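You operate a simulated robot arm through the tools that you are given. There is no shell and no other tool. Be economical: measure what you need, move in short steps, check, and stop when the job is done.

You are at the controls of a simulated two-armed robot. One attempt, no reset.

JOB
Peel the blue tape off the long batten and rub off the glue specks.
Fine: hold the batten still for both; tape into the grey tote, rubber block back; hurt and break nothing.
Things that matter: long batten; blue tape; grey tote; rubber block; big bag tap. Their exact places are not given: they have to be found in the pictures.

It is judged by the outcome, as a careful person would: the job done as asked, and still so three seconds after it is handed in. It fails if anything else is knocked over, pushed out of place, dropped, spilled or broken.

ROBOT AND FRAMES
Two 7-joint arms with two-finger parallel grippers on one trunk, on a base that drives. Base frame: it is fixed to the floor where the robot stands at the start and does not move with it; the origin is under the middle of the robot, x ahead of it, y to its left, z up. Lengths are in m, angles in degrees, forces in N, time in s.
The left shoulder is at the start at [0.07, 0.163, 1.22], the right one opposite. With the tool pointing down near the work surface each hand reaches from about 0.4 to 0.88 m from the robot's upright axis, wherever it stands, measured 20 degrees to its own side. Places, roughly: grey tote [0.6, -0.4, 0.9]; big bag tap [0.5, 0.7, 0.9]. Payload 3.43 kg a hand.
Tool frame (each hand has its own): the origin (TCP) lies between the finger pads and is the grasp point; the fingertips stand 0.034 m ahead of it; z points along the fingers, y is the line along which they close. The gripper opens to 0.128 m. The fingers are 0.024 m wide and 0.012 m thick; the gripper's body (0.048 by 0.13 m) begins 0.096 m behind the TCP.
Orientation is told as [roll, pitch, yaw] about the base's x, y, z axes, in that order, counted from this pose: with the fingers straight down and closing along the base's y, the tool's x points along the base's -x, its y along +y and its z along -z.

CONTROLS
- The arms move only by the tool nudge_tool. It takes "left_motion", "right_motion" or both (then of equal length, played together; a hand with none holds still); each is text: rows parted by semicolons, each of 7 numbers parted by spaces: the shift along the tool's x, y, z in m, then the turn, a rotation vector about the tool's x, y, z in degrees, then the opening, from 0 (shut) to 1 (fully open). In form: tx ty tz ax ay az grip; .... A call has 1 to 20 rows; each row is the pose to reach, as a shift and turn from the pose commanded when the call began, along the tool's axes at that moment. Each row takes 0.2 s and may step no farther than 0.05 m and 8.6 degrees from the row before; otherwise, or with a gripper value out of range, the whole call is refused. Where a pose cannot be reached the arm comes as near as it can. A force on the tool above 40 N (or 10 N above the force at the start of the call, whichever is more), or a blocked arm, ends the call early, and 0.2 s more pass. Each finger travels about 0.153 m/s and halts on what it meets, pressing with about 27 N; the grip force reading is that of the motor and also rises with nothing between the fingers. The clock runs only during rows and for 0.2 s after the last one: add rows that repeat a pose to give the fingers time. The reply holds the time, the measured pose of the TCP, the force on the tool along the base axes, the opening and the grip force, in the units named above and with some noise.
- Cameras (640 x 400 px; columns grow to the right, rows downward): "scene" is now at [0.135, 0.0145, 1.4456]; the picture's right is [0.16, -0.99, 0.00], its down [-0.58, -0.10, -0.81] and it looks along [0.80, 0.13, -0.59] (base axes); focal length 262 px, centre (320, 200). "left" rides on the left gripper at [0.076, 0.011, -0.16] in its tool frame; the picture's right is [-0.15, 0.99, 0.00], its down [-0.88, -0.13, -0.46] and it looks along [-0.45, -0.07, 0.89] (tool axes); focal length 234 px, centre (320, 200). "right" rides on the right gripper at [0.076, -0.011, -0.16] in its tool frame; the picture's right is [0.15, 0.99, 0.00], its down [-0.88, 0.13, -0.46] and it looks along [-0.45, 0.07, 0.89] (tool axes); focal length 234 px, centre (320, 200).
- camera(camera): a new picture of that camera. It takes no simulated time.
- raise_lower(by): slides the trunk up (or, below 0, down) by that many m; the arms and the scene camera ride with it, the base frame stays. It gives what a move gives, with no picture.
- base_move(legs): drives the robot by 1 to 6 legs, each [ahead, left, turn to the left] in m, m and degrees, along the robot's own axes; the way and the turn of a leg run together, so that a leg with both is an arc; at most 1.5 m and 180 degrees a leg. The arms and the cameras ride along, it lands a little off, and it stops where it bumps. It gives what a move gives.
- turn_head(pan, tilt): turns the head with the scene camera to pan (to the left, within 86 degrees either way) and tilt (down, from -29 to 69), counted from straight ahead of the robot. It gives what a move gives.
- pixel_to_xyz(camera, pixels): for up to 12 pixels [column, row] of the newest picture of that camera ("zoom" is the newest enlarged one), the place [x, y, z] in the base frame of the surface seen there, good to about 0.002 m. It takes no simulated time.
- enlarge(camera, box): a new picture of the part [left, top, right, bottom] of that camera's present view, enlarged. It takes no simulated time.
- job_done(): hands the job in; it is judged then, once.

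Work in short steps. Measure before you move; look again where a grasp or a placing could have gone wrong, and mend it. You have 80 turns and 78 pictures in all, those below and enlarged ones among them. Open the grippers and draw the arms clear of the work before you hand the job in, unless the task says otherwise; then end with one line.

The tools are called as name(argument=value, ...) on one line, values as JSON. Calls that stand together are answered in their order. nudge_tool: Moves the arms, as the interface text tells. Its arguments: {"type":"object","properties":{"left_motion":{"type":"string"},"right_motion":{"type":"string"}},"required":[]} The other tools are called the same way: raise_lower (by) slides the trunk up or down; base_move (legs) drives the base; turn_head (pan, tilt) turns the head that bears the scene camera; camera (camera) takes a picture; pixel_to_xyz (camera, pixels) gives the place of the surface under pixels of a picture; enlarge (camera, box) takes an enlarged picture of a part of a camera's view; job_done () hands the job in.

At the start:

```text
t: 0.0
left_tcp_pos: [0.5454, 0.4428, 1.2203]
left_tcp_rot: [0.0, 0.0, 0.0]
left_contact_force: [0.4, 0.9, -0.6]
left_gripper_width: 0.128
left_gripper_force: 0.0
right_tcp_pos: [0.511, -0.0989, 1.1498]
right_tcp_rot: [0.0, 0.0, -0.1]
right_contact_force: [-0.3, 0.3, 1.0]
right_gripper_width: 0.128
right_gripper_force: 0.0
trunk travel left (down, up): [-0.7, 0.24]
robot x, y, heading: [-0.001, -0.0024, 0.1]
head pan, tilt: [9.4, 36.0]
```

scene: 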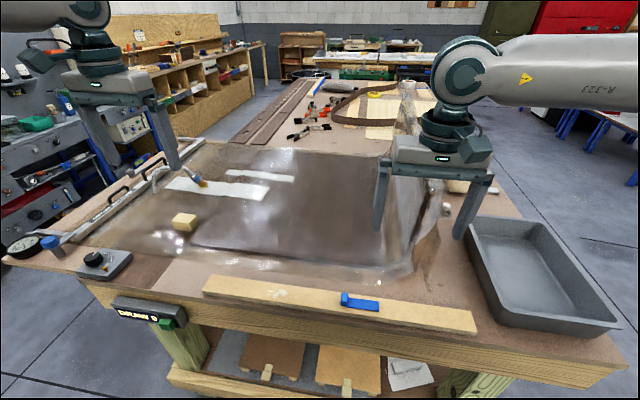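
right: 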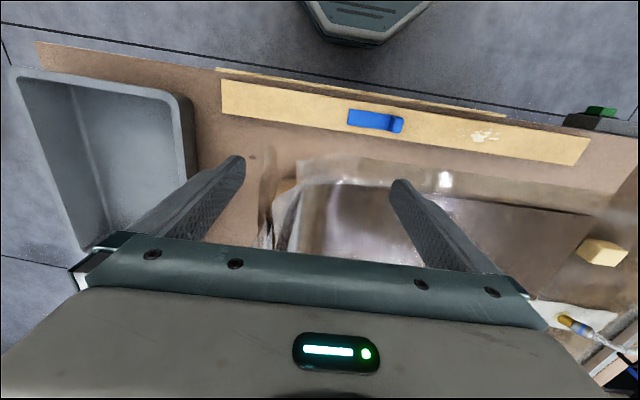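
left: 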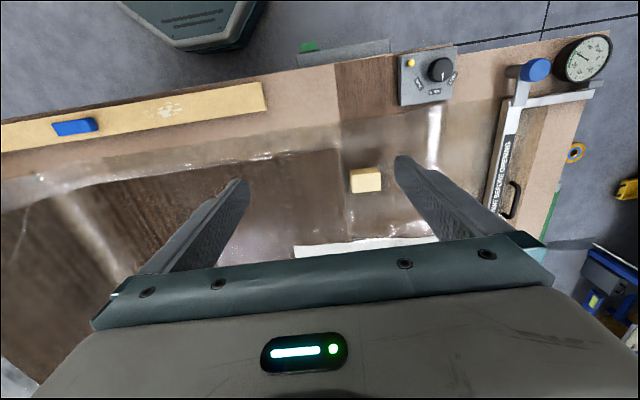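

The pictures show the batten near the table edge with blue tape, a block on the bag, and a glue spot. I enlarge the batten and the tap side.

enlarge(camera="scene", box=[190, 250, 490, 400])

enlarge(camera="scene", box=[0, 150, 280, 340])

enlarge(camera="right", box=[200, 40, 640, 300])

pixel_to_xyz(camera="scene", pixels=[[207, 280], [204, 292], [476, 313], [474, 330], [343, 298], [380, 305], [278, 293], [185, 215], [174, 225], [193, 218], [400, 350], [545, 270]])

pixel_to_xyz(camera="right", pixels=[[348, 118], [395, 125], [223, 95], [586, 152], [485, 136], [603, 252], [400, 150], [392, 113], [397, 132], [350, 108], [346, 127], [225, 82]])

```text
2.13 times, centred on (340, 325) of scene
```

zoom: 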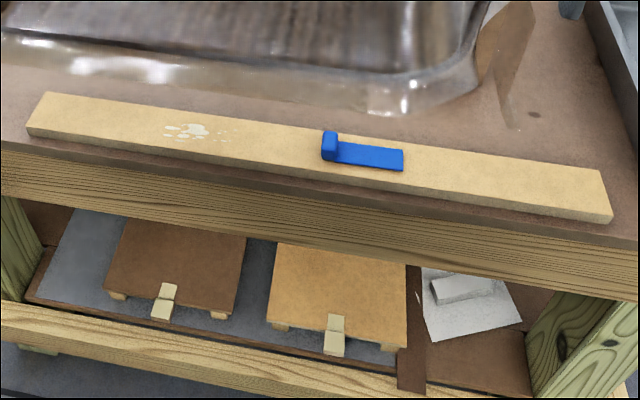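

```text
2.11 times, centred on (140, 245) of scene
```

zoom: 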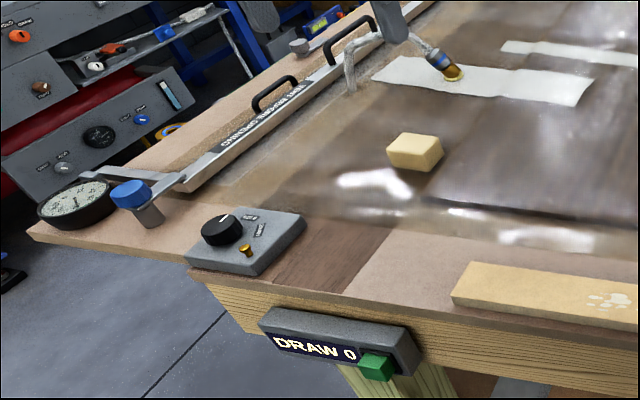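

```text
1.45 times, centred on (420, 170) of right
```

zoom: 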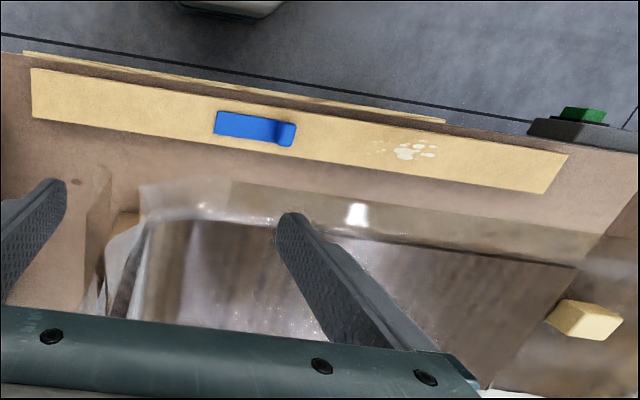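

```text
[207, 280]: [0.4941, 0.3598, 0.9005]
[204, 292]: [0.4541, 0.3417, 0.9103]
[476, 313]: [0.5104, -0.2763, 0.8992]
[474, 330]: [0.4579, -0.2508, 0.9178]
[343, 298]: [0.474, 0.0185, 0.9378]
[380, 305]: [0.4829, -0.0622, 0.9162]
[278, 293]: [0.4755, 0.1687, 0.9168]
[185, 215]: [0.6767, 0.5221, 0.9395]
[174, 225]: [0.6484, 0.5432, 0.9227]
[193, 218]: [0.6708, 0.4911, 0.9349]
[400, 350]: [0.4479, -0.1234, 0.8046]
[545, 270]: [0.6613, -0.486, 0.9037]
```

```text
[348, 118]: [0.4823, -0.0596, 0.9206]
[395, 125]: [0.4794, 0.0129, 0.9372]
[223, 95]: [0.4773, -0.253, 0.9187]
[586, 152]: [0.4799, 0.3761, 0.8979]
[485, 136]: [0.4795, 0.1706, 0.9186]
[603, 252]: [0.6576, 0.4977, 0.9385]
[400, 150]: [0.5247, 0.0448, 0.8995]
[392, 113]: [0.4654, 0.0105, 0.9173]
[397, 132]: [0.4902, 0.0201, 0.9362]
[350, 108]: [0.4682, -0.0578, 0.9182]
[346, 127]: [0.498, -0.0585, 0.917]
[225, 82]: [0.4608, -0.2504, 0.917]
```

The batten runs along y from about -0.25 to 0.355 with its top at z≈0.918, and the tape's raised tab is at y≈0.015. I take closer views of the tab, knob box and block.

enlarge(camera="right", box=[330, 90, 430, 150])

enlarge(camera="scene", box=[320, 275, 400, 325])

enlarge(camera="left", box=[330, 20, 630, 210])

pixel_to_xyz(camera="left", pixels=[[354, 172], [378, 172], [381, 190], [354, 192], [367, 181], [262, 86], [266, 108], [165, 110], [150, 108], [183, 103], [80, 127]])

```text
6.40 times, centred on (380, 120) of right
```

zoom: 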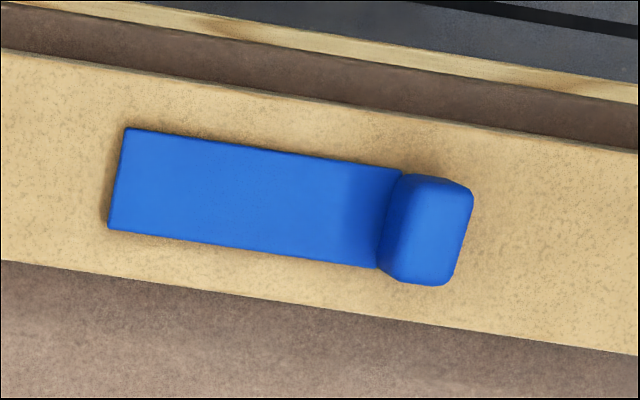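

```text
8.00 times, centred on (360, 300) of scene
```

zoom: 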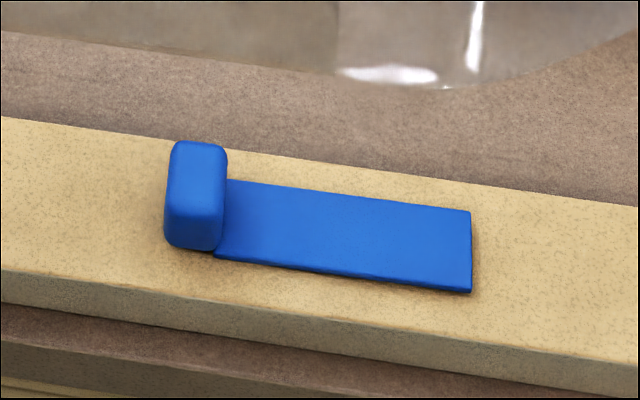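

```text
2.11 times, centred on (480, 115) of left
```

zoom: 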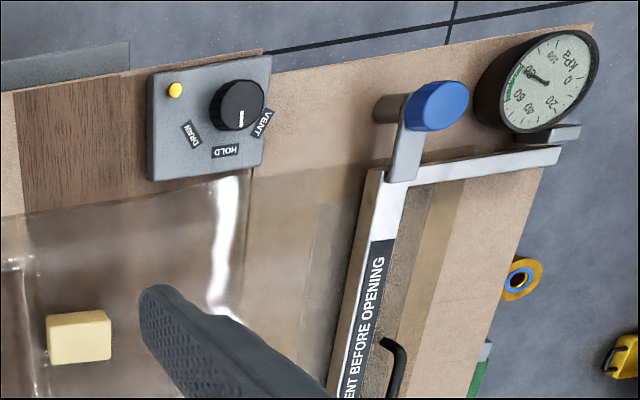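

```text
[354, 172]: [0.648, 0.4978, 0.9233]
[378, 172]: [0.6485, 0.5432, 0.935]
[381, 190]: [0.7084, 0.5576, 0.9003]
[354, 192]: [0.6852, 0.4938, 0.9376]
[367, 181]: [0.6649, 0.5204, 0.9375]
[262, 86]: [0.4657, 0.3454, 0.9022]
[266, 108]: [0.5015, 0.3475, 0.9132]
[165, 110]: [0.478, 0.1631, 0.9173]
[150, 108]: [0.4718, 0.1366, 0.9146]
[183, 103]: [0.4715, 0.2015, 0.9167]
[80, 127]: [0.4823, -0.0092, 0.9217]
```

The block is about 0.04x0.05x0.036 at (0.667, 0.521), on the bag; the vacuum fittings stay untouched. I turn the left hand 90° and bring it above the batten near y≈0.2, well high, to measure its edges.

nudge_tool(left_motion="0.006 -0.022 0.01 0 0 8.2 1; 0.012 -0.044 0.02 0 0 16.4 1; 0.018 -0.066 0.03 0 0 24.6 1; 0.024 -0.088 0.04 0 0 32.8 1; 0.03 -0.11 0.05 0 0 41 1; 0.036 -0.132 0.06 0 0 49.2 1; 0.042 -0.154 0.07 0 0 57.4 1; 0.048 -0.176 0.08 0 0 65.6 1; 0.054 -0.198 0.09 0 0 73.8 1; 0.06 -0.22 0.1 0 0 82 1; 0.065 -0.243 0.12 0 0 90 1")

enlarge(camera="right", box=[210, 60, 410, 185])

camera(camera="left")

```text
t: 2.4
left_tcp_pos: [0.4819, 0.1959, 1.0998]
left_tcp_rot: [0.0, 0.0, -90.0]
left_contact_force: [0.1, -0.1, 1.0]
left_gripper_width: 0.128
left_gripper_force: 0.0
right_tcp_pos: [0.513, -0.1006, 1.1489]
right_tcp_rot: [0.1, 0.1, 0.0]
right_contact_force: [-1.1, -0.7, 0.6]
right_gripper_width: 0.1279
right_gripper_force: 0.1
trunk travel left (down, up): [-0.7, 0.24]
robot x, y, heading: [0.0004, -0.0014, 0.1]
head pan, tilt: [9.4, 36.0]
```

```text
3.20 times, centred on (310, 122) of right
```

zoom: 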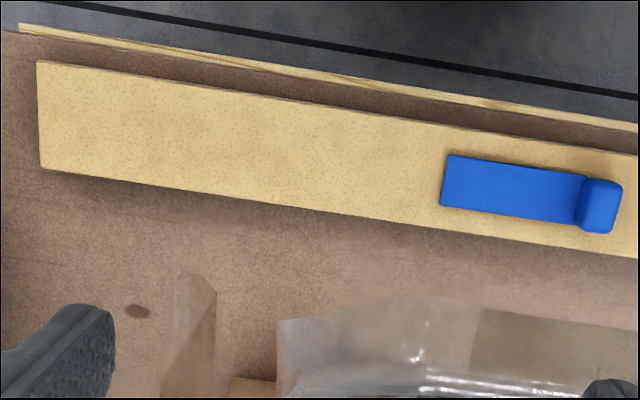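

```text
67 pictures are left
```

left: 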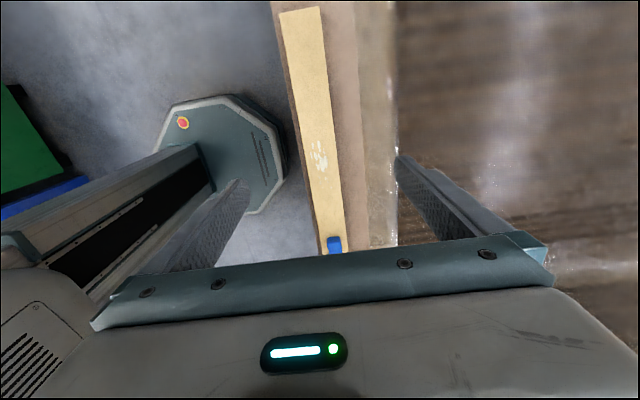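

Left hand is now turned. I read the batten edges: zoom pixels for the right part, and the left camera for the left part.

pixel_to_xyz(camera="zoom", pixels=[[45, 68], [46, 160], [240, 98], [240, 196], [400, 123], [400, 218], [600, 182], [598, 228], [585, 205], [612, 207], [450, 180], [240, 145]])

enlarge(camera="left", box=[240, 0, 400, 100])

pixel_to_xyz(camera="left", pixels=[[284, 20], [319, 20], [296, 90], [325, 90], [308, 150], [333, 150], [320, 220], [344, 220], [279, 20], [294, 90], [307, 150], [312, 200]])

```text
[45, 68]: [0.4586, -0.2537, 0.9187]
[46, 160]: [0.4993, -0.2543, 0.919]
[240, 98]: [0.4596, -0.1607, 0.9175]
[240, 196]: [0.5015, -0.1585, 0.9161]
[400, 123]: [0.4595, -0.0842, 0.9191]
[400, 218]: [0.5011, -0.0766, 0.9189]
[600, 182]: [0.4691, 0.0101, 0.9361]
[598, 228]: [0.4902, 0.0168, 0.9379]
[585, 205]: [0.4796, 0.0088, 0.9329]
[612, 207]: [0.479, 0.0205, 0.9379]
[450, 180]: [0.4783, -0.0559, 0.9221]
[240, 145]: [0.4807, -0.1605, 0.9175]
```

```text
4.00 times, centred on (320, 50) of left
```

zoom: 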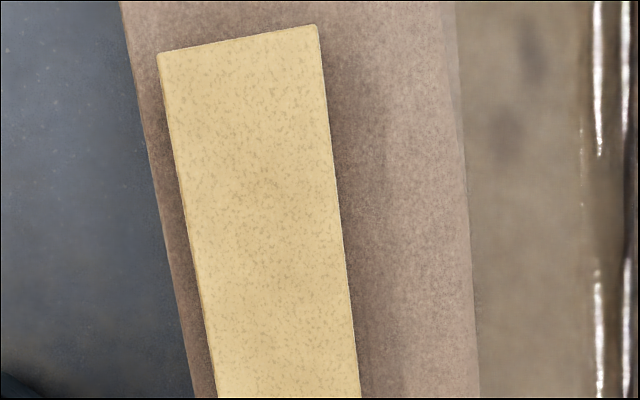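

```text
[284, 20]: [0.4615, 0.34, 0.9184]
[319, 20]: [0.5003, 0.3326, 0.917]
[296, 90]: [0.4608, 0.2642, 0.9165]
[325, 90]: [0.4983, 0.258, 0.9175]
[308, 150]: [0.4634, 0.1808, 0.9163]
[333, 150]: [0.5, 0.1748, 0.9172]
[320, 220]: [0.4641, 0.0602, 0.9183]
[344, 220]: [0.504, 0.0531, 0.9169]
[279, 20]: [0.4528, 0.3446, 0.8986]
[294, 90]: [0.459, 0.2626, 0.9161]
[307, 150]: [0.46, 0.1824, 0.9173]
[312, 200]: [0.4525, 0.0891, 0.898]
```

Batten centre line is x≈0.480, 0.042 wide, parallel to y. I lower the left hand over it with the fingers part open, stopping just above.

nudge_tool(left_motion="0 -0.0015 0.04 0 0 0 0.48; 0 -0.0015 0.08 0 0 0 0.48; 0 -0.0015 0.11 0 0 0 0.48; 0 -0.0015 0.13 0 0 0 0.48; 0 -0.0015 0.13 0 0 0 0.48")

enlarge(camera="left", box=[160, 0, 480, 200])

enlarge(camera="scene", box=[160, 180, 400, 330])

```text
t: 3.6
left_tcp_pos: [0.4797, 0.1995, 0.9698]
left_tcp_rot: [-0.1, 0.0, -89.9]
left_contact_force: [0.6, 0.1, 0.7]
left_gripper_width: 0.0615
left_gripper_force: 0.0
right_tcp_pos: [0.5119, -0.0992, 1.1501]
right_tcp_rot: [0.0, 0.0, 0.0]
right_contact_force: [-0.4, -0.6, 0.3]
right_gripper_width: 0.1281
right_gripper_force: 0.1
trunk travel left (down, up): [-0.7, 0.24]
robot x, y, heading: [0.0034, 0.0031, -0.0]
head pan, tilt: [9.4, 36.0]
```

```text
2.00 times, centred on (320, 100) of left
```

zoom: 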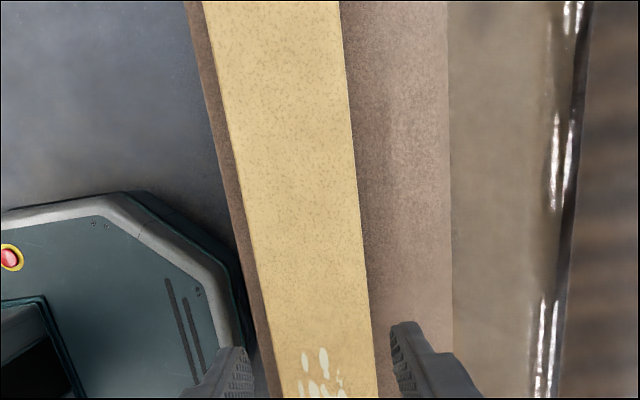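

```text
2.67 times, centred on (280, 255) of scene
```

zoom: 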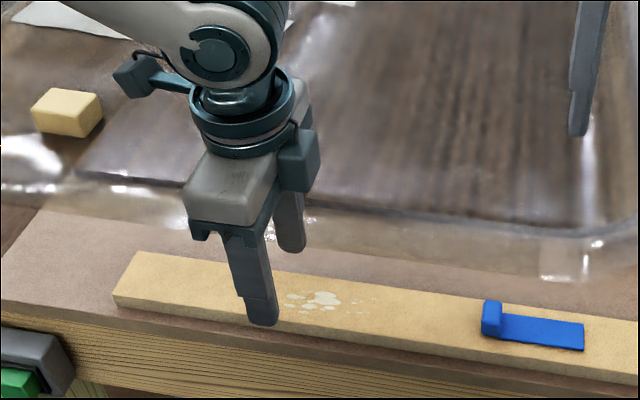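

The fingers straddle the batten centrally. Lower to z≈0.94 and close gently on it.

nudge_tool(left_motion="0 0 0.015 0 0 0 0.48; 0 0 0.03 0 0 0 0.48; 0 0 0.03 0 0 0 0.4; 0 0 0.03 0 0 0 0.34; 0 0 0.03 0 0 0 0.28; 0 0 0.03 0 0 0 0.2; 0 0 0.03 0 0 0 0.2")

enlarge(camera="scene", box=[160, 180, 400, 330])

```text
t: 5.2
left_tcp_pos: [0.4783, 0.1977, 0.9385]
left_tcp_rot: [0.0, 0.1, -89.9]
left_contact_force: [0.4, 0.6, 1.1]
left_gripper_width: 0.0477
left_gripper_force: 27.5
right_tcp_pos: [0.5116, -0.1005, 1.1493]
right_tcp_rot: [0.0, 0.0, 0.0]
right_contact_force: [-0.2, 0.0, 0.4]
right_gripper_width: 0.1278
right_gripper_force: 0.1
trunk travel left (down, up): [-0.7, 0.24]
robot x, y, heading: [-0.0018, 0.0005, -0.2]
head pan, tilt: [9.4, 36.0]
```

```text
2.67 times, centred on (280, 255) of scene
```

zoom: 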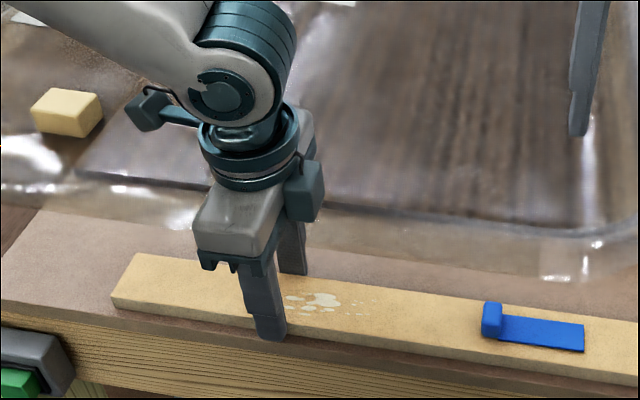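

Batten is gripped (0.048 wide, 27 N). Now the right hand goes above the tab at (0.480, 0.014), fingers part open, staying above it.

nudge_tool(right_motion="0.01 0.03 0.03 0 0 0 0.8; 0.02 0.06 0.06 0 0 0 0.6; 0.03 0.09 0.09 0 0 0 0.45; 0.0316 0.1145 0.12 0 0 0 0.36; 0.0316 0.1145 0.15 0 0 0 0.36; 0.0316 0.1145 0.15 0 0 0 0.36")

enlarge(camera="right", box=[220, 60, 420, 185])

enlarge(camera="scene", box=[260, 200, 420, 320])

```text
t: 6.6
left_tcp_pos: [0.4793, 0.1986, 0.9382]
left_tcp_rot: [0.0, 0.1, -89.9]
left_contact_force: [1.2, -0.3, 0.8]
left_gripper_width: 0.0475
left_gripper_force: 27.0
right_tcp_pos: [0.4834, 0.0142, 1.0013]
right_tcp_rot: [0.1, 0.0, 0.1]
right_contact_force: [-0.1, 0.2, 0.3]
right_gripper_width: 0.0459
right_gripper_force: 0.1
trunk travel left (down, up): [-0.7, 0.24]
robot x, y, heading: [-0.0033, 0.0019, -0.0]
head pan, tilt: [9.4, 36.0]
```

```text
3.20 times, centred on (320, 122) of right
```

zoom: 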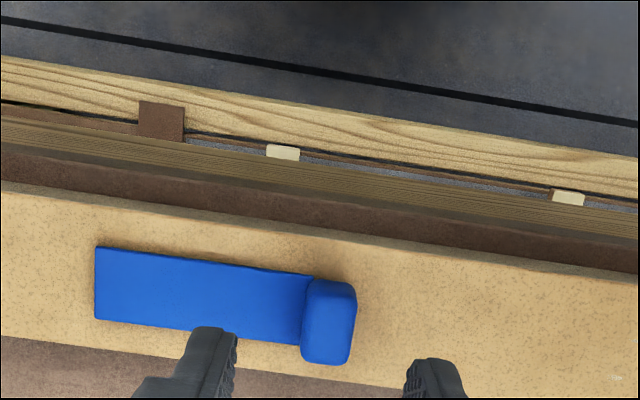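

```text
3.33 times, centred on (340, 260) of scene
```

zoom: 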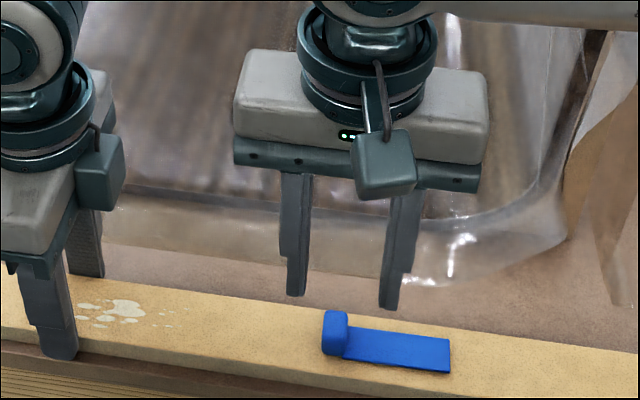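

I measure the tab's edges in the right camera picture (tab around column 322, row 160).

camera(camera="right")

pixel_to_xyz(camera="right", pixels=[[316, 160], [323, 160], [329, 160], [323, 149], [322, 152], [322, 171], [312, 157], [298, 155], [330, 155], [332, 165]])

```text
60 pictures are left
```

right: 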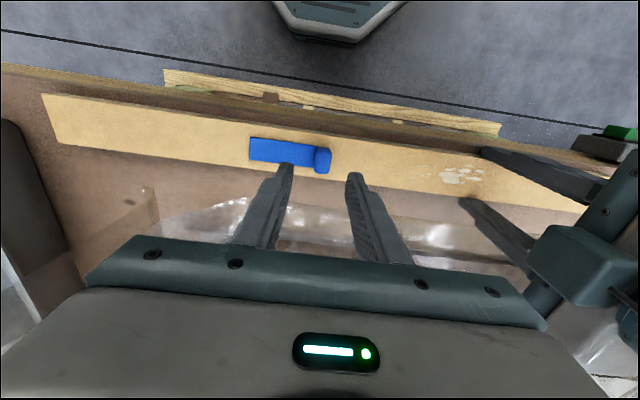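

```text
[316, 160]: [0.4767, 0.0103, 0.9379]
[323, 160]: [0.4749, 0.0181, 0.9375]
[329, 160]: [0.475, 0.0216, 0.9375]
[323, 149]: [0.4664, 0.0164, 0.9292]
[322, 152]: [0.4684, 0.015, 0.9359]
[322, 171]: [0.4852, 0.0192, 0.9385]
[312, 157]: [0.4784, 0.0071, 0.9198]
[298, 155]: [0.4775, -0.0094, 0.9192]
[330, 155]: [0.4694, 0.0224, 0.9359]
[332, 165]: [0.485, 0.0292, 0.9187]
```

Tab spans y 0.009–0.023, centre (0.478, 0.016), top 0.938. I lower so the fingertips stop just above the tape (TCP z 0.957) and close on the tab.

nudge_tool(right_motion="0.002 0.002 0.02 0 0 0 0.32; 0.002 0.002 0.035 0 0 0 0.3; 0.002 0.002 0.044 0 0 0 0.3; 0.002 0.002 0.044 0 0 0 0.2; 0.002 0.002 0.044 0 0 0 0.12; 0.002 0.002 0.044 0 0 0 0.04; 0.002 0.002 0.044 0 0 0 0.0")

enlarge(camera="scene", box=[260, 200, 420, 320])

enlarge(camera="right", box=[220, 60, 420, 185])

```text
t: 8.2
left_tcp_pos: [0.4779, 0.1968, 0.9383]
left_tcp_rot: [-0.1, 0.0, -90.0]
left_contact_force: [0.8, 0.8, 1.5]
left_gripper_width: 0.0475
left_gripper_force: 26.9
right_tcp_pos: [0.4794, 0.0163, 0.9557]
right_tcp_rot: [0.0, -0.1, 0.0]
right_contact_force: [0.8, 0.6, 1.2]
right_gripper_width: 0.0137
right_gripper_force: 27.5
trunk travel left (down, up): [-0.7, 0.24]
robot x, y, heading: [-0.001, 0.0005, 0.0]
head pan, tilt: [9.4, 36.0]
```

```text
3.33 times, centred on (340, 260) of scene
```

zoom: 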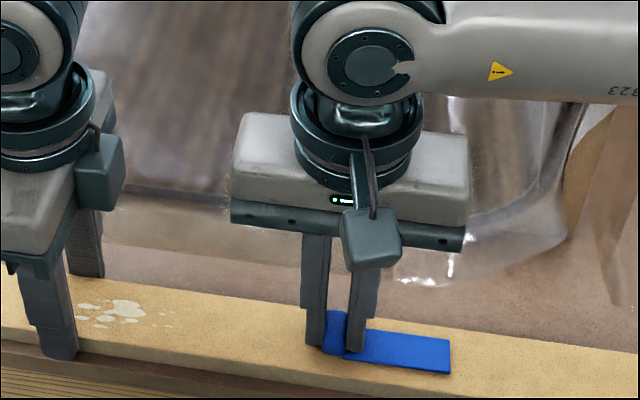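

```text
3.20 times, centred on (320, 122) of right
```

zoom: 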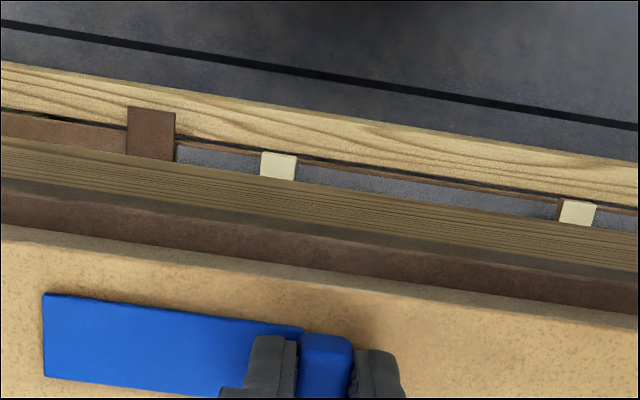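

The tab is gripped (0.0137). I begin to peel slowly: up and back over the stuck tape at 45°, a few mm per row.

nudge_tool(right_motion="0 -0.001 -0.003 0 0 0 0; 0 -0.003 -0.006 0 0 0 0; 0 -0.006 -0.009 0 0 0 0; 0 -0.009 -0.012 0 0 0 0; 0 -0.012 -0.015 0 0 0 0; 0 -0.015 -0.018 0 0 0 0; 0 -0.018 -0.021 0 0 0 0; 0 -0.021 -0.024 0 0 0 0")

enlarge(camera="scene", box=[220, 200, 420, 325])

```text
t: 10.0
left_tcp_pos: [0.4771, 0.1973, 0.9379]
left_tcp_rot: [0.0, 0.0, -89.9]
left_contact_force: [0.0, -0.6, 0.6]
left_gripper_width: 0.0476
left_gripper_force: 27.2
right_tcp_pos: [0.4778, -0.0048, 0.9806]
right_tcp_rot: [-0.1, 0.0, -0.1]
right_contact_force: [-0.3, -0.4, 0.1]
right_gripper_width: 0.0138
right_gripper_force: 27.1
trunk travel left (down, up): [-0.7, 0.24]
robot x, y, heading: [-0.0028, 0.0036, -0.1]
head pan, tilt: [9.4, 36.0]
```

```text
3.20 times, centred on (320, 262) of scene
```

zoom: 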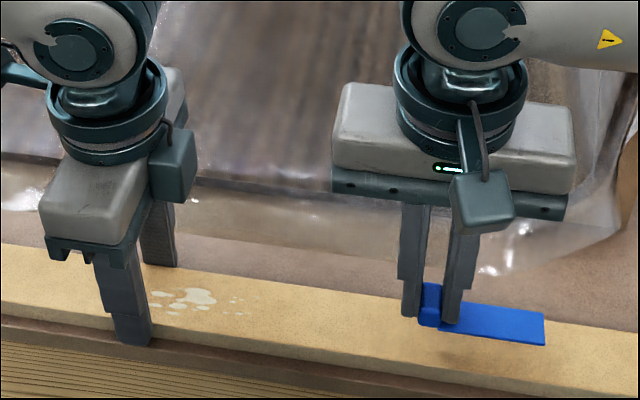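

The tape came off as one piece with the batten still held. I lift and carry it over the tote.

nudge_tool(right_motion="0 0 -0.03 0 0 0 0; 0 0 -0.07 0 0 0 0; -0.015 -0.04 -0.1 0 0 0 0; -0.03 -0.08 -0.11 0 0 0 0; -0.046 -0.12 -0.11 0 0 0 0; -0.062 -0.16 -0.11 0 0 0 0; -0.078 -0.2 -0.11 0 0 0 0; -0.094 -0.24 -0.11 0 0 0 0; -0.11 -0.28 -0.11 0 0 0 0; -0.126 -0.32 -0.11 0 0 0 0; -0.142 -0.36 -0.11 0 0 0 0; -0.152 -0.39 -0.11 0 0 0 0; -0.152 -0.39 -0.11 0 0 0 0")

turn_head(pan=-15, tilt=42)

camera(camera="scene")

camera(camera="right")

```text
refused: row 3 steps farther than a row can; nothing moved
```

```text
t: 10.9
left_tcp_pos: [0.4787, 0.1982, 0.9385]
left_tcp_rot: [0.0, 0.0, -89.9]
left_contact_force: [-0.3, -0.9, 0.7]
left_gripper_width: 0.0478
left_gripper_force: 26.7
right_tcp_pos: [0.4771, -0.0041, 0.9798]
right_tcp_rot: [0.0, 0.0, 0.0]
right_contact_force: [0.1, -0.3, 0.4]
right_gripper_width: 0.014
right_gripper_force: 26.5
trunk travel left (down, up): [-0.7, 0.24]
robot x, y, heading: [0.0021, -0.0009, -0.1]
head pan, tilt: [-15.0, 42.0]
```

```text
56 pictures are left
```

scene: 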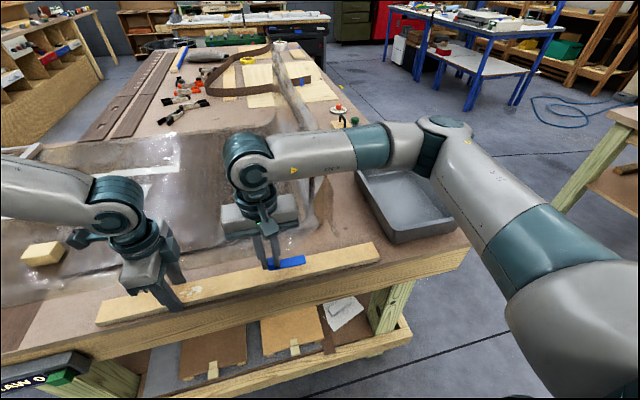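

```text
55 pictures are left
```

right: 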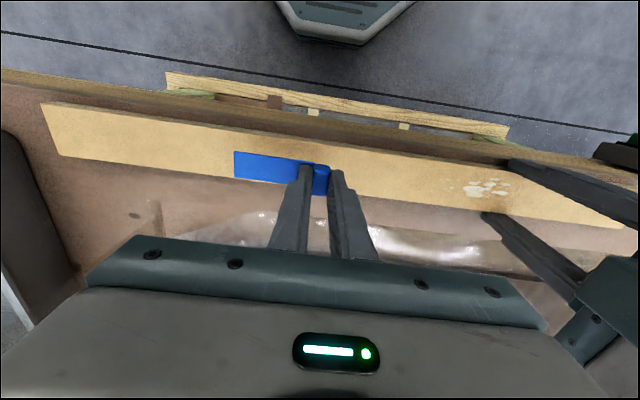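

The path was refused for step size; tape is still held. I measure the tote rim and the standing bag flap at (323,200) first.

pixel_to_xyz(camera="scene", pixels=[[323, 182], [325, 215], [312, 195], [393, 238], [457, 222], [358, 172], [400, 165], [410, 205], [395, 195], [330, 80], [420, 218], [375, 192]])

nudge_tool(right_motion="0 0 -0.03 0 0 0 0; 0 0 -0.07 0 0 0 0; 0 -0.03 -0.1 0 0 0 0; 0 -0.065 -0.12 0 0 0 0; 0 -0.11 -0.12 0 0 0 0; 0 -0.155 -0.12 0 0 0 0; -0.01 -0.2 -0.12 0 0 0 0; -0.03 -0.24 -0.12 0 0 0 0; -0.05 -0.28 -0.12 0 0 0 0; -0.07 -0.32 -0.12 0 0 0 0; -0.1 -0.355 -0.12 0 0 0 0; -0.13 -0.38 -0.12 0 0 0 0; -0.15 -0.39 -0.12 0 0 0 0; -0.15 -0.39 -0.12 0 0 0 0")

camera(camera="scene")

camera(camera="right")

```text
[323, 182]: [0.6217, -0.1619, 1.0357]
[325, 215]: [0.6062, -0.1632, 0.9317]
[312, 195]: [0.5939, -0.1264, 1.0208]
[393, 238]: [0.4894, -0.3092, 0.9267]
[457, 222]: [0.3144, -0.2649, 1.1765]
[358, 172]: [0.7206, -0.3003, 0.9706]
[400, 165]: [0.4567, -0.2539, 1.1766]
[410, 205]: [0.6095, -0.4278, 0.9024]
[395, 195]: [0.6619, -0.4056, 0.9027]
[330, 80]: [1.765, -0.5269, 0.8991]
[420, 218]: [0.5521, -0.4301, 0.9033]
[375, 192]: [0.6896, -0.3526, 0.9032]
```

```text
t: 13.9
left_tcp_pos: [0.48, 0.1982, 0.9394]
left_tcp_rot: [0.1, 0.0, -90.0]
left_contact_force: [-0.3, -1.4, 0.1]
left_gripper_width: 0.0479
left_gripper_force: 26.9
right_tcp_pos: [0.6302, -0.3946, 1.1021]
right_tcp_rot: [0.0, 0.0, -0.2]
right_contact_force: [0.1, 0.2, -0.9]
right_gripper_width: 0.0138
right_gripper_force: 27.2
trunk travel left (down, up): [-0.7, 0.24]
robot x, y, heading: [-0.0011, 0.0046, -0.0]
head pan, tilt: [-15.0, 42.0]
```

```text
54 pictures are left
```

scene: 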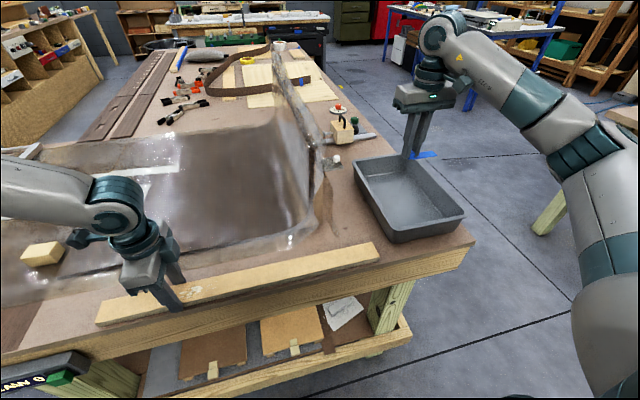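

```text
53 pictures are left
```

right: 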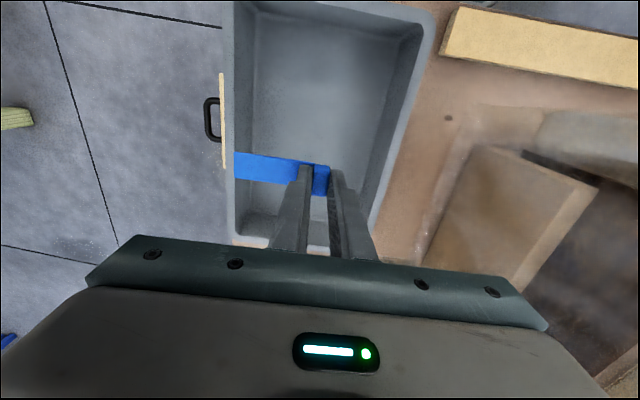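

The tape is above the tote; I measure inner walls from the right picture so that the 0.08-long tape fits.

pixel_to_xyz(camera="right", pixels=[[240, 100], [252, 100], [400, 100], [420, 60], [370, 160], [320, 120], [240, 165], [320, 165], [240, 240], [330, 10], [425, 25], [262, 180]])

```text
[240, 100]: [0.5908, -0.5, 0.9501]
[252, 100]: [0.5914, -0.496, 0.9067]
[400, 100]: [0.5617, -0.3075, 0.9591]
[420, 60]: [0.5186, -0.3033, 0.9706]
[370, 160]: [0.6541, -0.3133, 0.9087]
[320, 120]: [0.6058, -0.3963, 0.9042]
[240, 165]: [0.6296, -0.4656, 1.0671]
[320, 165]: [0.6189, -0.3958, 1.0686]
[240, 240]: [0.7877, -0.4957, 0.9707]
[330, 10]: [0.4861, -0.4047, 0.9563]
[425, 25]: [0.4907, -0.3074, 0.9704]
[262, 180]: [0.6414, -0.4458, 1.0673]
```

Interior spans y -0.495 to -0.315; I centre the tape (+0.02 in y), lower it to just above the floor and release.

nudge_tool(right_motion="0 0.02 0.04 0 0 0 0; 0 0.02 0.08 0 0 0 0; 0 0.02 0.12 0 0 0 0; 0 0.02 0.14 0 0 0 0; 0 0.02 0.15 0 0 0 0; 0 0.02 0.15 0 0 0 0; 0 0.02 0.15 0 0 0 0.1; 0 0.02 0.15 0 0 0 0.2; 0 0.02 0.15 0 0 0 0.35; 0 0.02 0.15 0 0 0 0.35; 0 0.02 0.11 0 0 0 0.35; 0 0.02 0.07 0 0 0 0.35; 0 0.02 0.03 0 0 0 0.35; 0 0.02 0 0 0 0 0.35")

camera(camera="right")

enlarge(camera="scene", box=[80, 230, 400, 340])

```text
t: 16.9
left_tcp_pos: [0.4779, 0.1976, 0.9395]
left_tcp_rot: [0.0, -0.1, -90.0]
left_contact_force: [-0.4, 2.1, 0.8]
left_gripper_width: 0.0477
left_gripper_force: 26.5
right_tcp_pos: [0.6267, -0.3722, 1.0991]
right_tcp_rot: [0.0, 0.0, 0.0]
right_contact_force: [0.4, 0.0, -0.6]
right_gripper_width: 0.0451
right_gripper_force: 0.0
trunk travel left (down, up): [-0.7, 0.24]
robot x, y, heading: [-0.0007, -0.0026, -0.1]
head pan, tilt: [-15.0, 42.0]
```

```text
52 pictures are left
```

right: 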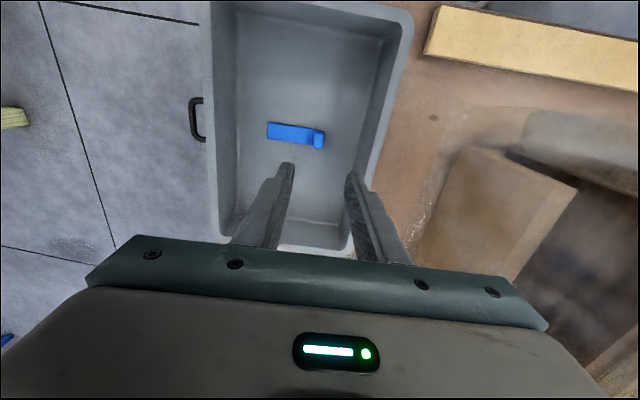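

```text
2.00 times, centred on (240, 285) of scene
```

zoom: 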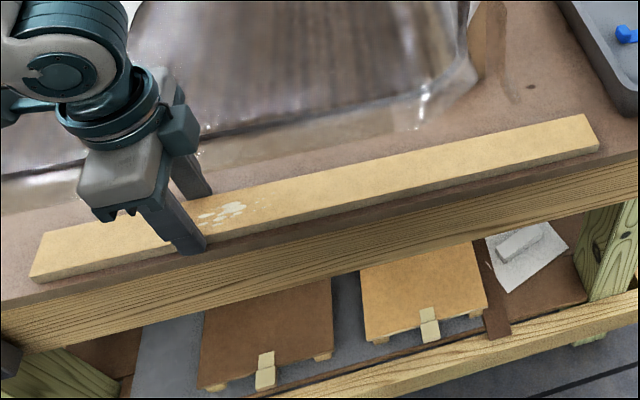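

The tape lies in the tote. I bring the right hand back (x first, clear of the bag flap), turning it 90° to hold the batten at y≈-0.03.

nudge_tool(right_motion="0.04 0 0 0 0 0 0.4; 0.08 0 0 0 0 0 0.48; 0.12 0.01 0 0 0 -8 0.48; 0.14 0.04 0 0 0 -16 0.48; 0.148 0.08 0 0 0 -24 0.48; 0.148 0.12 0 0 0 -32 0.48; 0.148 0.16 0 0 0 -40 0.48; 0.148 0.2 0 0 0 -48 0.48; 0.148 0.24 0 0 0 -56 0.48; 0.148 0.28 0 0 0 -64 0.48; 0.148 0.31 0 0 0 -72 0.48; 0.148 0.33 0 0 0 -80 0.48; 0.148 0.342 0 0 0 -88 0.48; 0.148 0.342 0 0 0 -90 0.48; 0.148 0.342 0 0 0 -90 0.48")

camera(camera="right")

camera(camera="scene")

```text
t: 20.1
left_tcp_pos: [0.4791, 0.1984, 0.9387]
left_tcp_rot: [-0.1, 0.0, -89.9]
left_contact_force: [0.0, 0.5, 0.6]
left_gripper_width: 0.0478
left_gripper_force: 27.1
right_tcp_pos: [0.4802, -0.0314, 1.0979]
right_tcp_rot: [0.0, 0.0, 90.1]
right_contact_force: [-0.4, 0.2, -0.1]
right_gripper_width: 0.0615
right_gripper_force: 0.0
trunk travel left (down, up): [-0.7, 0.24]
robot x, y, heading: [-0.0001, 0.0014, -0.2]
head pan, tilt: [-15.0, 42.0]
```

```text
50 pictures are left
```

right: 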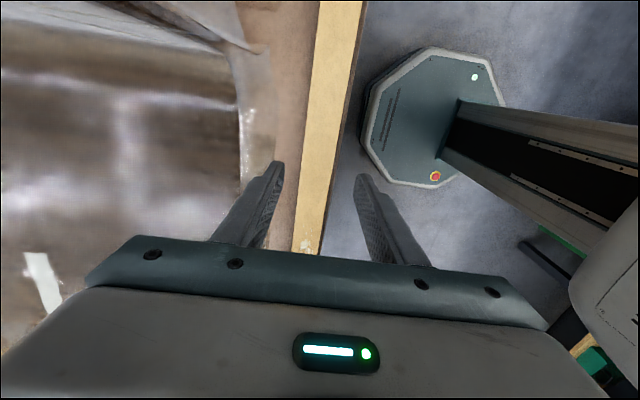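

```text
49 pictures are left
```

scene: 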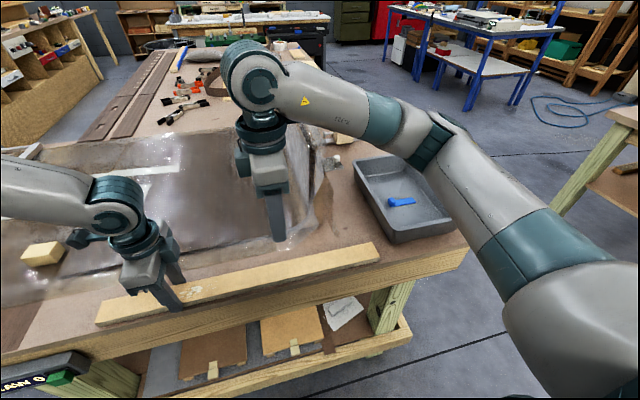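

Right hand is above the batten centre (x 0.480). Lower to z≈0.94 and close on it.

nudge_tool(right_motion="0 0 0.045 0 0 0 0.46; 0 0 0.09 0 0 0 0.46; 0 0 0.12 0 0 0 0.46; 0 0 0.14 0 0 0 0.46; 0 0 0.15 0 0 0 0.46; 0 0 0.158 0 0 0 0.46; 0 0 0.158 0 0 0 0.4; 0 0 0.158 0 0 0 0.34; 0 0 0.158 0 0 0 0.26; 0 0 0.158 0 0 0 0.2; 0 0 0.158 0 0 0 0.2")

enlarge(camera="scene", box=[80, 180, 400, 340])

```text
t: 22.5
left_tcp_pos: [0.478, 0.1972, 0.9401]
left_tcp_rot: [0.0, 0.0, -90.0]
left_contact_force: [-0.4, -0.8, 0.7]
left_gripper_width: 0.048
left_gripper_force: 26.5
right_tcp_pos: [0.4506, -0.0706, 0.9662]
right_tcp_rot: [0.1, 0.0, 90.0]
right_contact_force: [0.2, -0.2, -0.1]
right_gripper_width: 0.0256
right_gripper_force: 0.1
right hand out of reach, approached as far as the arm can: row 2, 3, 4, 5, 6, 7, 8, 9, 10, 11
trunk travel left (down, up): [-0.7, 0.24]
robot x, y, heading: [-0.0032, -0.0026, -0.0]
head pan, tilt: [-15.0, 42.0]
```

```text
2.00 times, centred on (240, 260) of scene
```

zoom: 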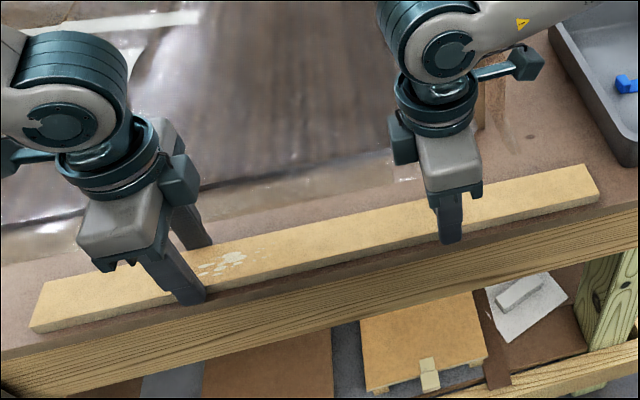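

The right arm could not reach there and stopped above the batten, touching nothing. I raise it 0.1 and reopen to see where it goes.

nudge_tool(right_motion="0 0 -0.03 0 0 0 0.2; 0 0 -0.06 0 0 0 0.46; 0 0 -0.1 0 0 0 0.46; 0 0 -0.1 0 0 0 0.46")

```text
t: 23.5
left_tcp_pos: [0.4798, 0.1977, 0.9384]
left_tcp_rot: [0.0, 0.1, -90.0]
left_contact_force: [-0.9, 0.3, -0.2]
left_gripper_width: 0.0478
left_gripper_force: 26.7
right_tcp_pos: [0.4509, -0.0676, 1.0666]
right_tcp_rot: [0.0, 0.0, 90.0]
right_contact_force: [-0.4, 0.6, -0.3]
right_gripper_width: 0.0589
right_gripper_force: 0.1
trunk travel left (down, up): [-0.7, 0.24]
robot x, y, heading: [-0.0054, 0.0, 0.2]
head pan, tilt: [-15.0, 42.0]
```

Now at (0.451,-0.068,1.067). I try holding farther to the right, y≈-0.17, descending first to just above the batten.

nudge_tool(right_motion="0.03 -0.01 0 0 0 0 0.46; 0.065 -0.02 0 0 0 0 0.46; 0.1 -0.0285 0 0 0 0 0.46; 0.1 -0.0285 0.04 0 0 0 0.46; 0.1 -0.0285 0.07 0 0 0 0.46; 0.1 -0.0285 0.09 0 0 0 0.46; 0.1 -0.0285 0.09 0 0 0 0.46")

```text
t: 25.1
left_tcp_pos: [0.4784, 0.1974, 0.9388]
left_tcp_rot: [0.0, 0.0, -90.0]
left_contact_force: [0.1, 0.6, 0.0]
left_gripper_width: 0.0476
left_gripper_force: 26.9
right_tcp_pos: [0.4543, -0.1045, 1.0668]
right_tcp_rot: [0.1, 0.1, 89.6]
right_contact_force: [0.4, -0.1, -1.1]
right_gripper_width: 0.0587
right_gripper_force: 0.1
right hand out of reach, approached as far as the arm can: row 1, 2, 3, 4, 5, 6, 7
trunk travel left (down, up): [-0.7, 0.24]
robot x, y, heading: [-0.0021, -0.0012, -0.0]
head pan, tilt: [-15.0, 42.0]
```

A joint limit blocks this configuration. I lift, unwind the turn, and go to a more open posture near (0.55,-0.33,1.15) with yaw 0 to re-approach.

nudge_tool(right_motion="0 0 -0.03 0 0 8 0.46; 0 -0.01 -0.06 0 0 16 0.46; 0 -0.02 -0.09 0 0 24 0.46; 0.02 -0.02 -0.09 0 0 32 0.46; 0.05 -0.02 -0.09 0 0 40 0.46; 0.08 -0.03 -0.09 0 0 48 0.46; 0.11 -0.04 -0.09 0 0 56 0.46; 0.14 -0.05 -0.09 0 0 64 0.46; 0.17 -0.06 -0.09 0 0 72 0.46; 0.2 -0.07 -0.09 0 0 80 0.46; 0.22 -0.09 -0.09 0 0 88 0.46; 0.22 -0.09 -0.09 0 0 90 0.46")

```text
t: 27.7
left_tcp_pos: [0.4781, 0.1983, 0.9387]
left_tcp_rot: [0.0, 0.0, -89.9]
left_contact_force: [-0.4, 1.0, -0.5]
left_gripper_width: 0.0475
left_gripper_force: 27.1
right_tcp_pos: [0.5428, -0.3203, 1.156]
right_tcp_rot: [-0.1, 0.1, -0.2]
right_contact_force: [0.9, 0.6, -0.9]
right_gripper_width: 0.059
right_gripper_force: 0.1
trunk travel left (down, up): [-0.7, 0.24]
robot x, y, heading: [-0.0008, -0.0026, 0.1]
head pan, tilt: [-15.0, 42.0]
```

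Free again. Turn to +90° here while moving to (0.479, -0.2, 1.09).

nudge_tool(right_motion="0 0 0 0 0 -8 0.46; 0 0 0 0 0 -16 0.46; 0 0.01 0 0 0 -24 0.46; 0 0.02 0 0 0 -32 0.46; 0.01 0.03 0.01 0 0 -40 0.46; 0.02 0.04 0.02 0 0 -48 0.46; 0.03 0.055 0.03 0 0 -56 0.46; 0.04 0.07 0.04 0 0 -64 0.46; 0.05 0.085 0.05 0 0 -72 0.46; 0.06 0.1 0.06 0 0 -80 0.46; 0.0635 0.12 0.066 0 0 -88 0.46; 0.0635 0.12 0.066 0 0 -90 0.46")

```text
t: 30.3
left_tcp_pos: [0.478, 0.1966, 0.9395]
left_tcp_rot: [0.0, -0.1, -90.0]
left_contact_force: [0.4, -0.9, 1.4]
left_gripper_width: 0.0477
left_gripper_force: 27.0
right_tcp_pos: [0.4248, -0.1927, 1.0927]
right_tcp_rot: [-1.0, 0.5, 86.5]
right_contact_force: [0.3, 0.1, 0.2]
right_gripper_width: 0.0592
right_gripper_force: 0.1
right hand out of reach, approached as far as the arm can: row 9, 10, 11, 12
trunk travel left (down, up): [-0.7, 0.24]
robot x, y, heading: [0.0014, -0.0021, 0.0]
head pan, tilt: [-15.0, 42.0]
```

This turning direction hits the limit. I unwind and turn the other way (yaw -90) instead, at a spot higher up.

nudge_tool(right_motion="0 0 -0.02 0 0 8 0.46; 0 -0.01 -0.04 0 0 16 0.46; 0 -0.02 -0.05 0 0 24 0.46; 0.02 -0.03 -0.05 0 0 32 0.46; 0.04 -0.04 -0.05 0 0 40 0.46; 0.05 -0.05 -0.05 0 0 48 0.46; 0.06 -0.07 -0.05 0 0 56 0.46; 0.07 -0.09 -0.05 0 0 64 0.46; 0.08 -0.1 -0.05 0 0 72 0.46; 0.09 -0.11 -0.05 0 0 80 0.46; 0.1 -0.12 -0.05 0 0 86.5 0.46")

nudge_tool(right_motion="0 0 0 0 0 8 0.46; 0 0 0 0 0 16 0.46; 0 0 0 0 0 24 0.46; 0 0 0 0 0 32 0.46; 0 0 0 0 0 40 0.46; 0 0 0 0 0 48 0.46; 0 0 0 0 0 56 0.46; 0 0 0 0 0 64 0.46; 0 0 0 0 0 72 0.46; 0 0 0 0 0 80 0.46; 0 0 0 0 0 88 0.46; 0 0 0 0 0 90 0.46")

```text
t: 32.7
left_tcp_pos: [0.4791, 0.1994, 0.9389]
left_tcp_rot: [0.0, 0.0, -89.9]
left_contact_force: [-0.5, 0.5, 0.0]
left_gripper_width: 0.0476
left_gripper_force: 27.1
right_tcp_pos: [0.5376, -0.3017, 1.1456]
right_tcp_rot: [-0.5, -1.0, -0.2]
right_contact_force: [0.0, 0.2, -0.2]
right_gripper_width: 0.0589
right_gripper_force: 0.1
trunk travel left (down, up): [-0.7, 0.24]
robot x, y, heading: [0.0038, 0.0007, 0.5]
head pan, tilt: [-15.0, 42.0]
```

```text
t: 35.3
left_tcp_pos: [0.4783, 0.1976, 0.939]
left_tcp_rot: [0.0, 0.0, -90.0]
left_contact_force: [0.3, 0.0, 0.4]
left_gripper_width: 0.0478
left_gripper_force: 26.8
right_tcp_pos: [0.5385, -0.3001, 1.1467]
right_tcp_rot: [1.1, -0.5, -90.3]
right_contact_force: [0.3, 0.2, -0.4]
right_gripper_width: 0.059
right_gripper_force: 0.0
trunk travel left (down, up): [-0.7, 0.24]
robot x, y, heading: [0.0013, 0.0013, 0.3]
head pan, tilt: [-15.0, 42.0]
```

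The other direction works. Move to (0.479,-0.13) above the batten, correcting the slight tilt.

nudge_tool(right_motion="0.02 -0.02 0.01 0.25 -0.5 -0.3 0.46; 0.05 -0.04 0.02 0.5 -1.1 -0.3 0.46; 0.09 -0.0595 0.03 0.5 -1.1 -0.3 0.46; 0.13 -0.0595 0.04 0.5 -1.1 -0.3 0.46; 0.17 -0.0595 0.06 0.5 -1.1 -0.3 0.46; 0.17 -0.0595 0.1 0.5 -1.1 -0.3 0.46; 0.17 -0.0595 0.14 0.5 -1.1 -0.3 0.46; 0.17 -0.0595 0.175 0.5 -1.1 -0.3 0.46; 0.17 -0.0595 0.175 0.5 -1.1 -0.3 0.46")

enlarge(camera="right", box=[160, 0, 480, 200])

enlarge(camera="scene", box=[80, 180, 400, 340])

```text
t: 37.3
left_tcp_pos: [0.477, 0.1981, 0.9381]
left_tcp_rot: [0.0, 0.0, -90.0]
left_contact_force: [-0.2, -0.8, -0.1]
left_gripper_width: 0.0478
left_gripper_force: 27.7
right_tcp_pos: [0.483, -0.1301, 0.9714]
right_tcp_rot: [0.7, -1.6, -89.8]
right_contact_force: [-9.5, 0.3, 3.8]
right_gripper_width: 0.059
right_gripper_force: 0.1
trunk travel left (down, up): [-0.7, 0.24]
robot x, y, heading: [-0.0006, 0.0, -0.1]
head pan, tilt: [-15.0, 42.0]
```

```text
2.00 times, centred on (320, 100) of right
```

zoom: 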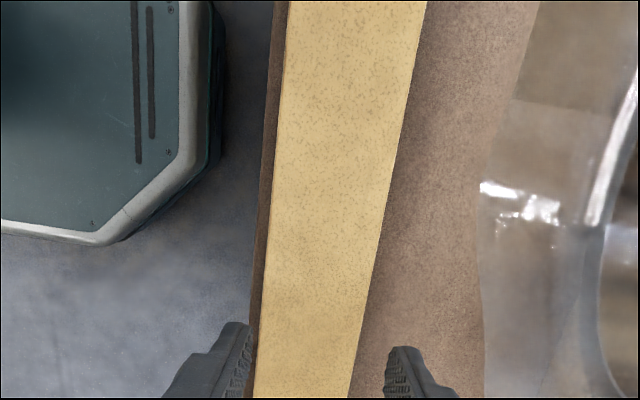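

```text
2.00 times, centred on (240, 260) of scene
```

zoom: 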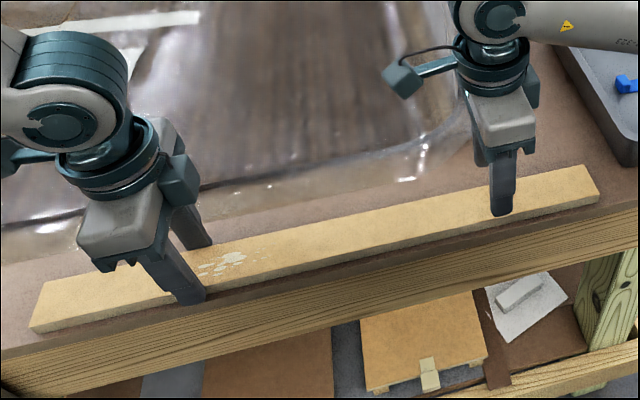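

The right hand reads a -9.5 N force along x, so something touches. I look at the full views before anything else.

camera(camera="scene")

camera(camera="right")

camera(camera="left")

```text
45 pictures are left
```

scene: 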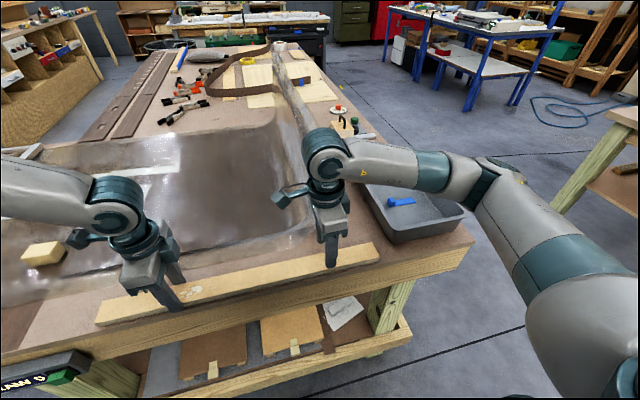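

```text
44 pictures are left
```

right: 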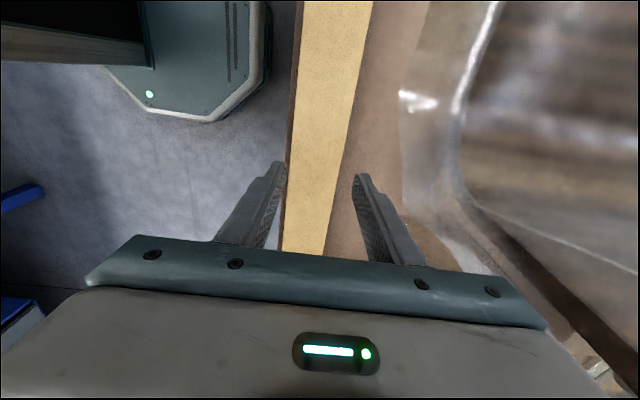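

```text
43 pictures are left
```

left: 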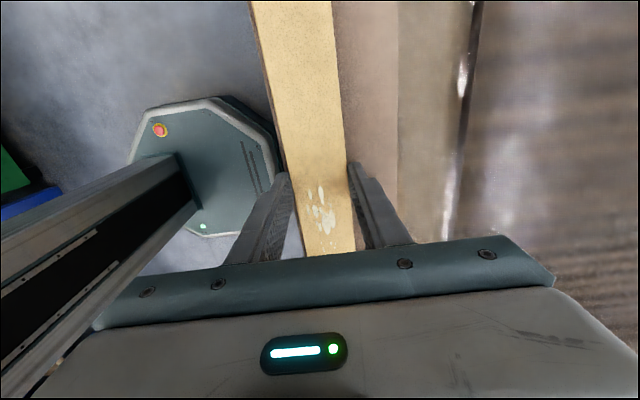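

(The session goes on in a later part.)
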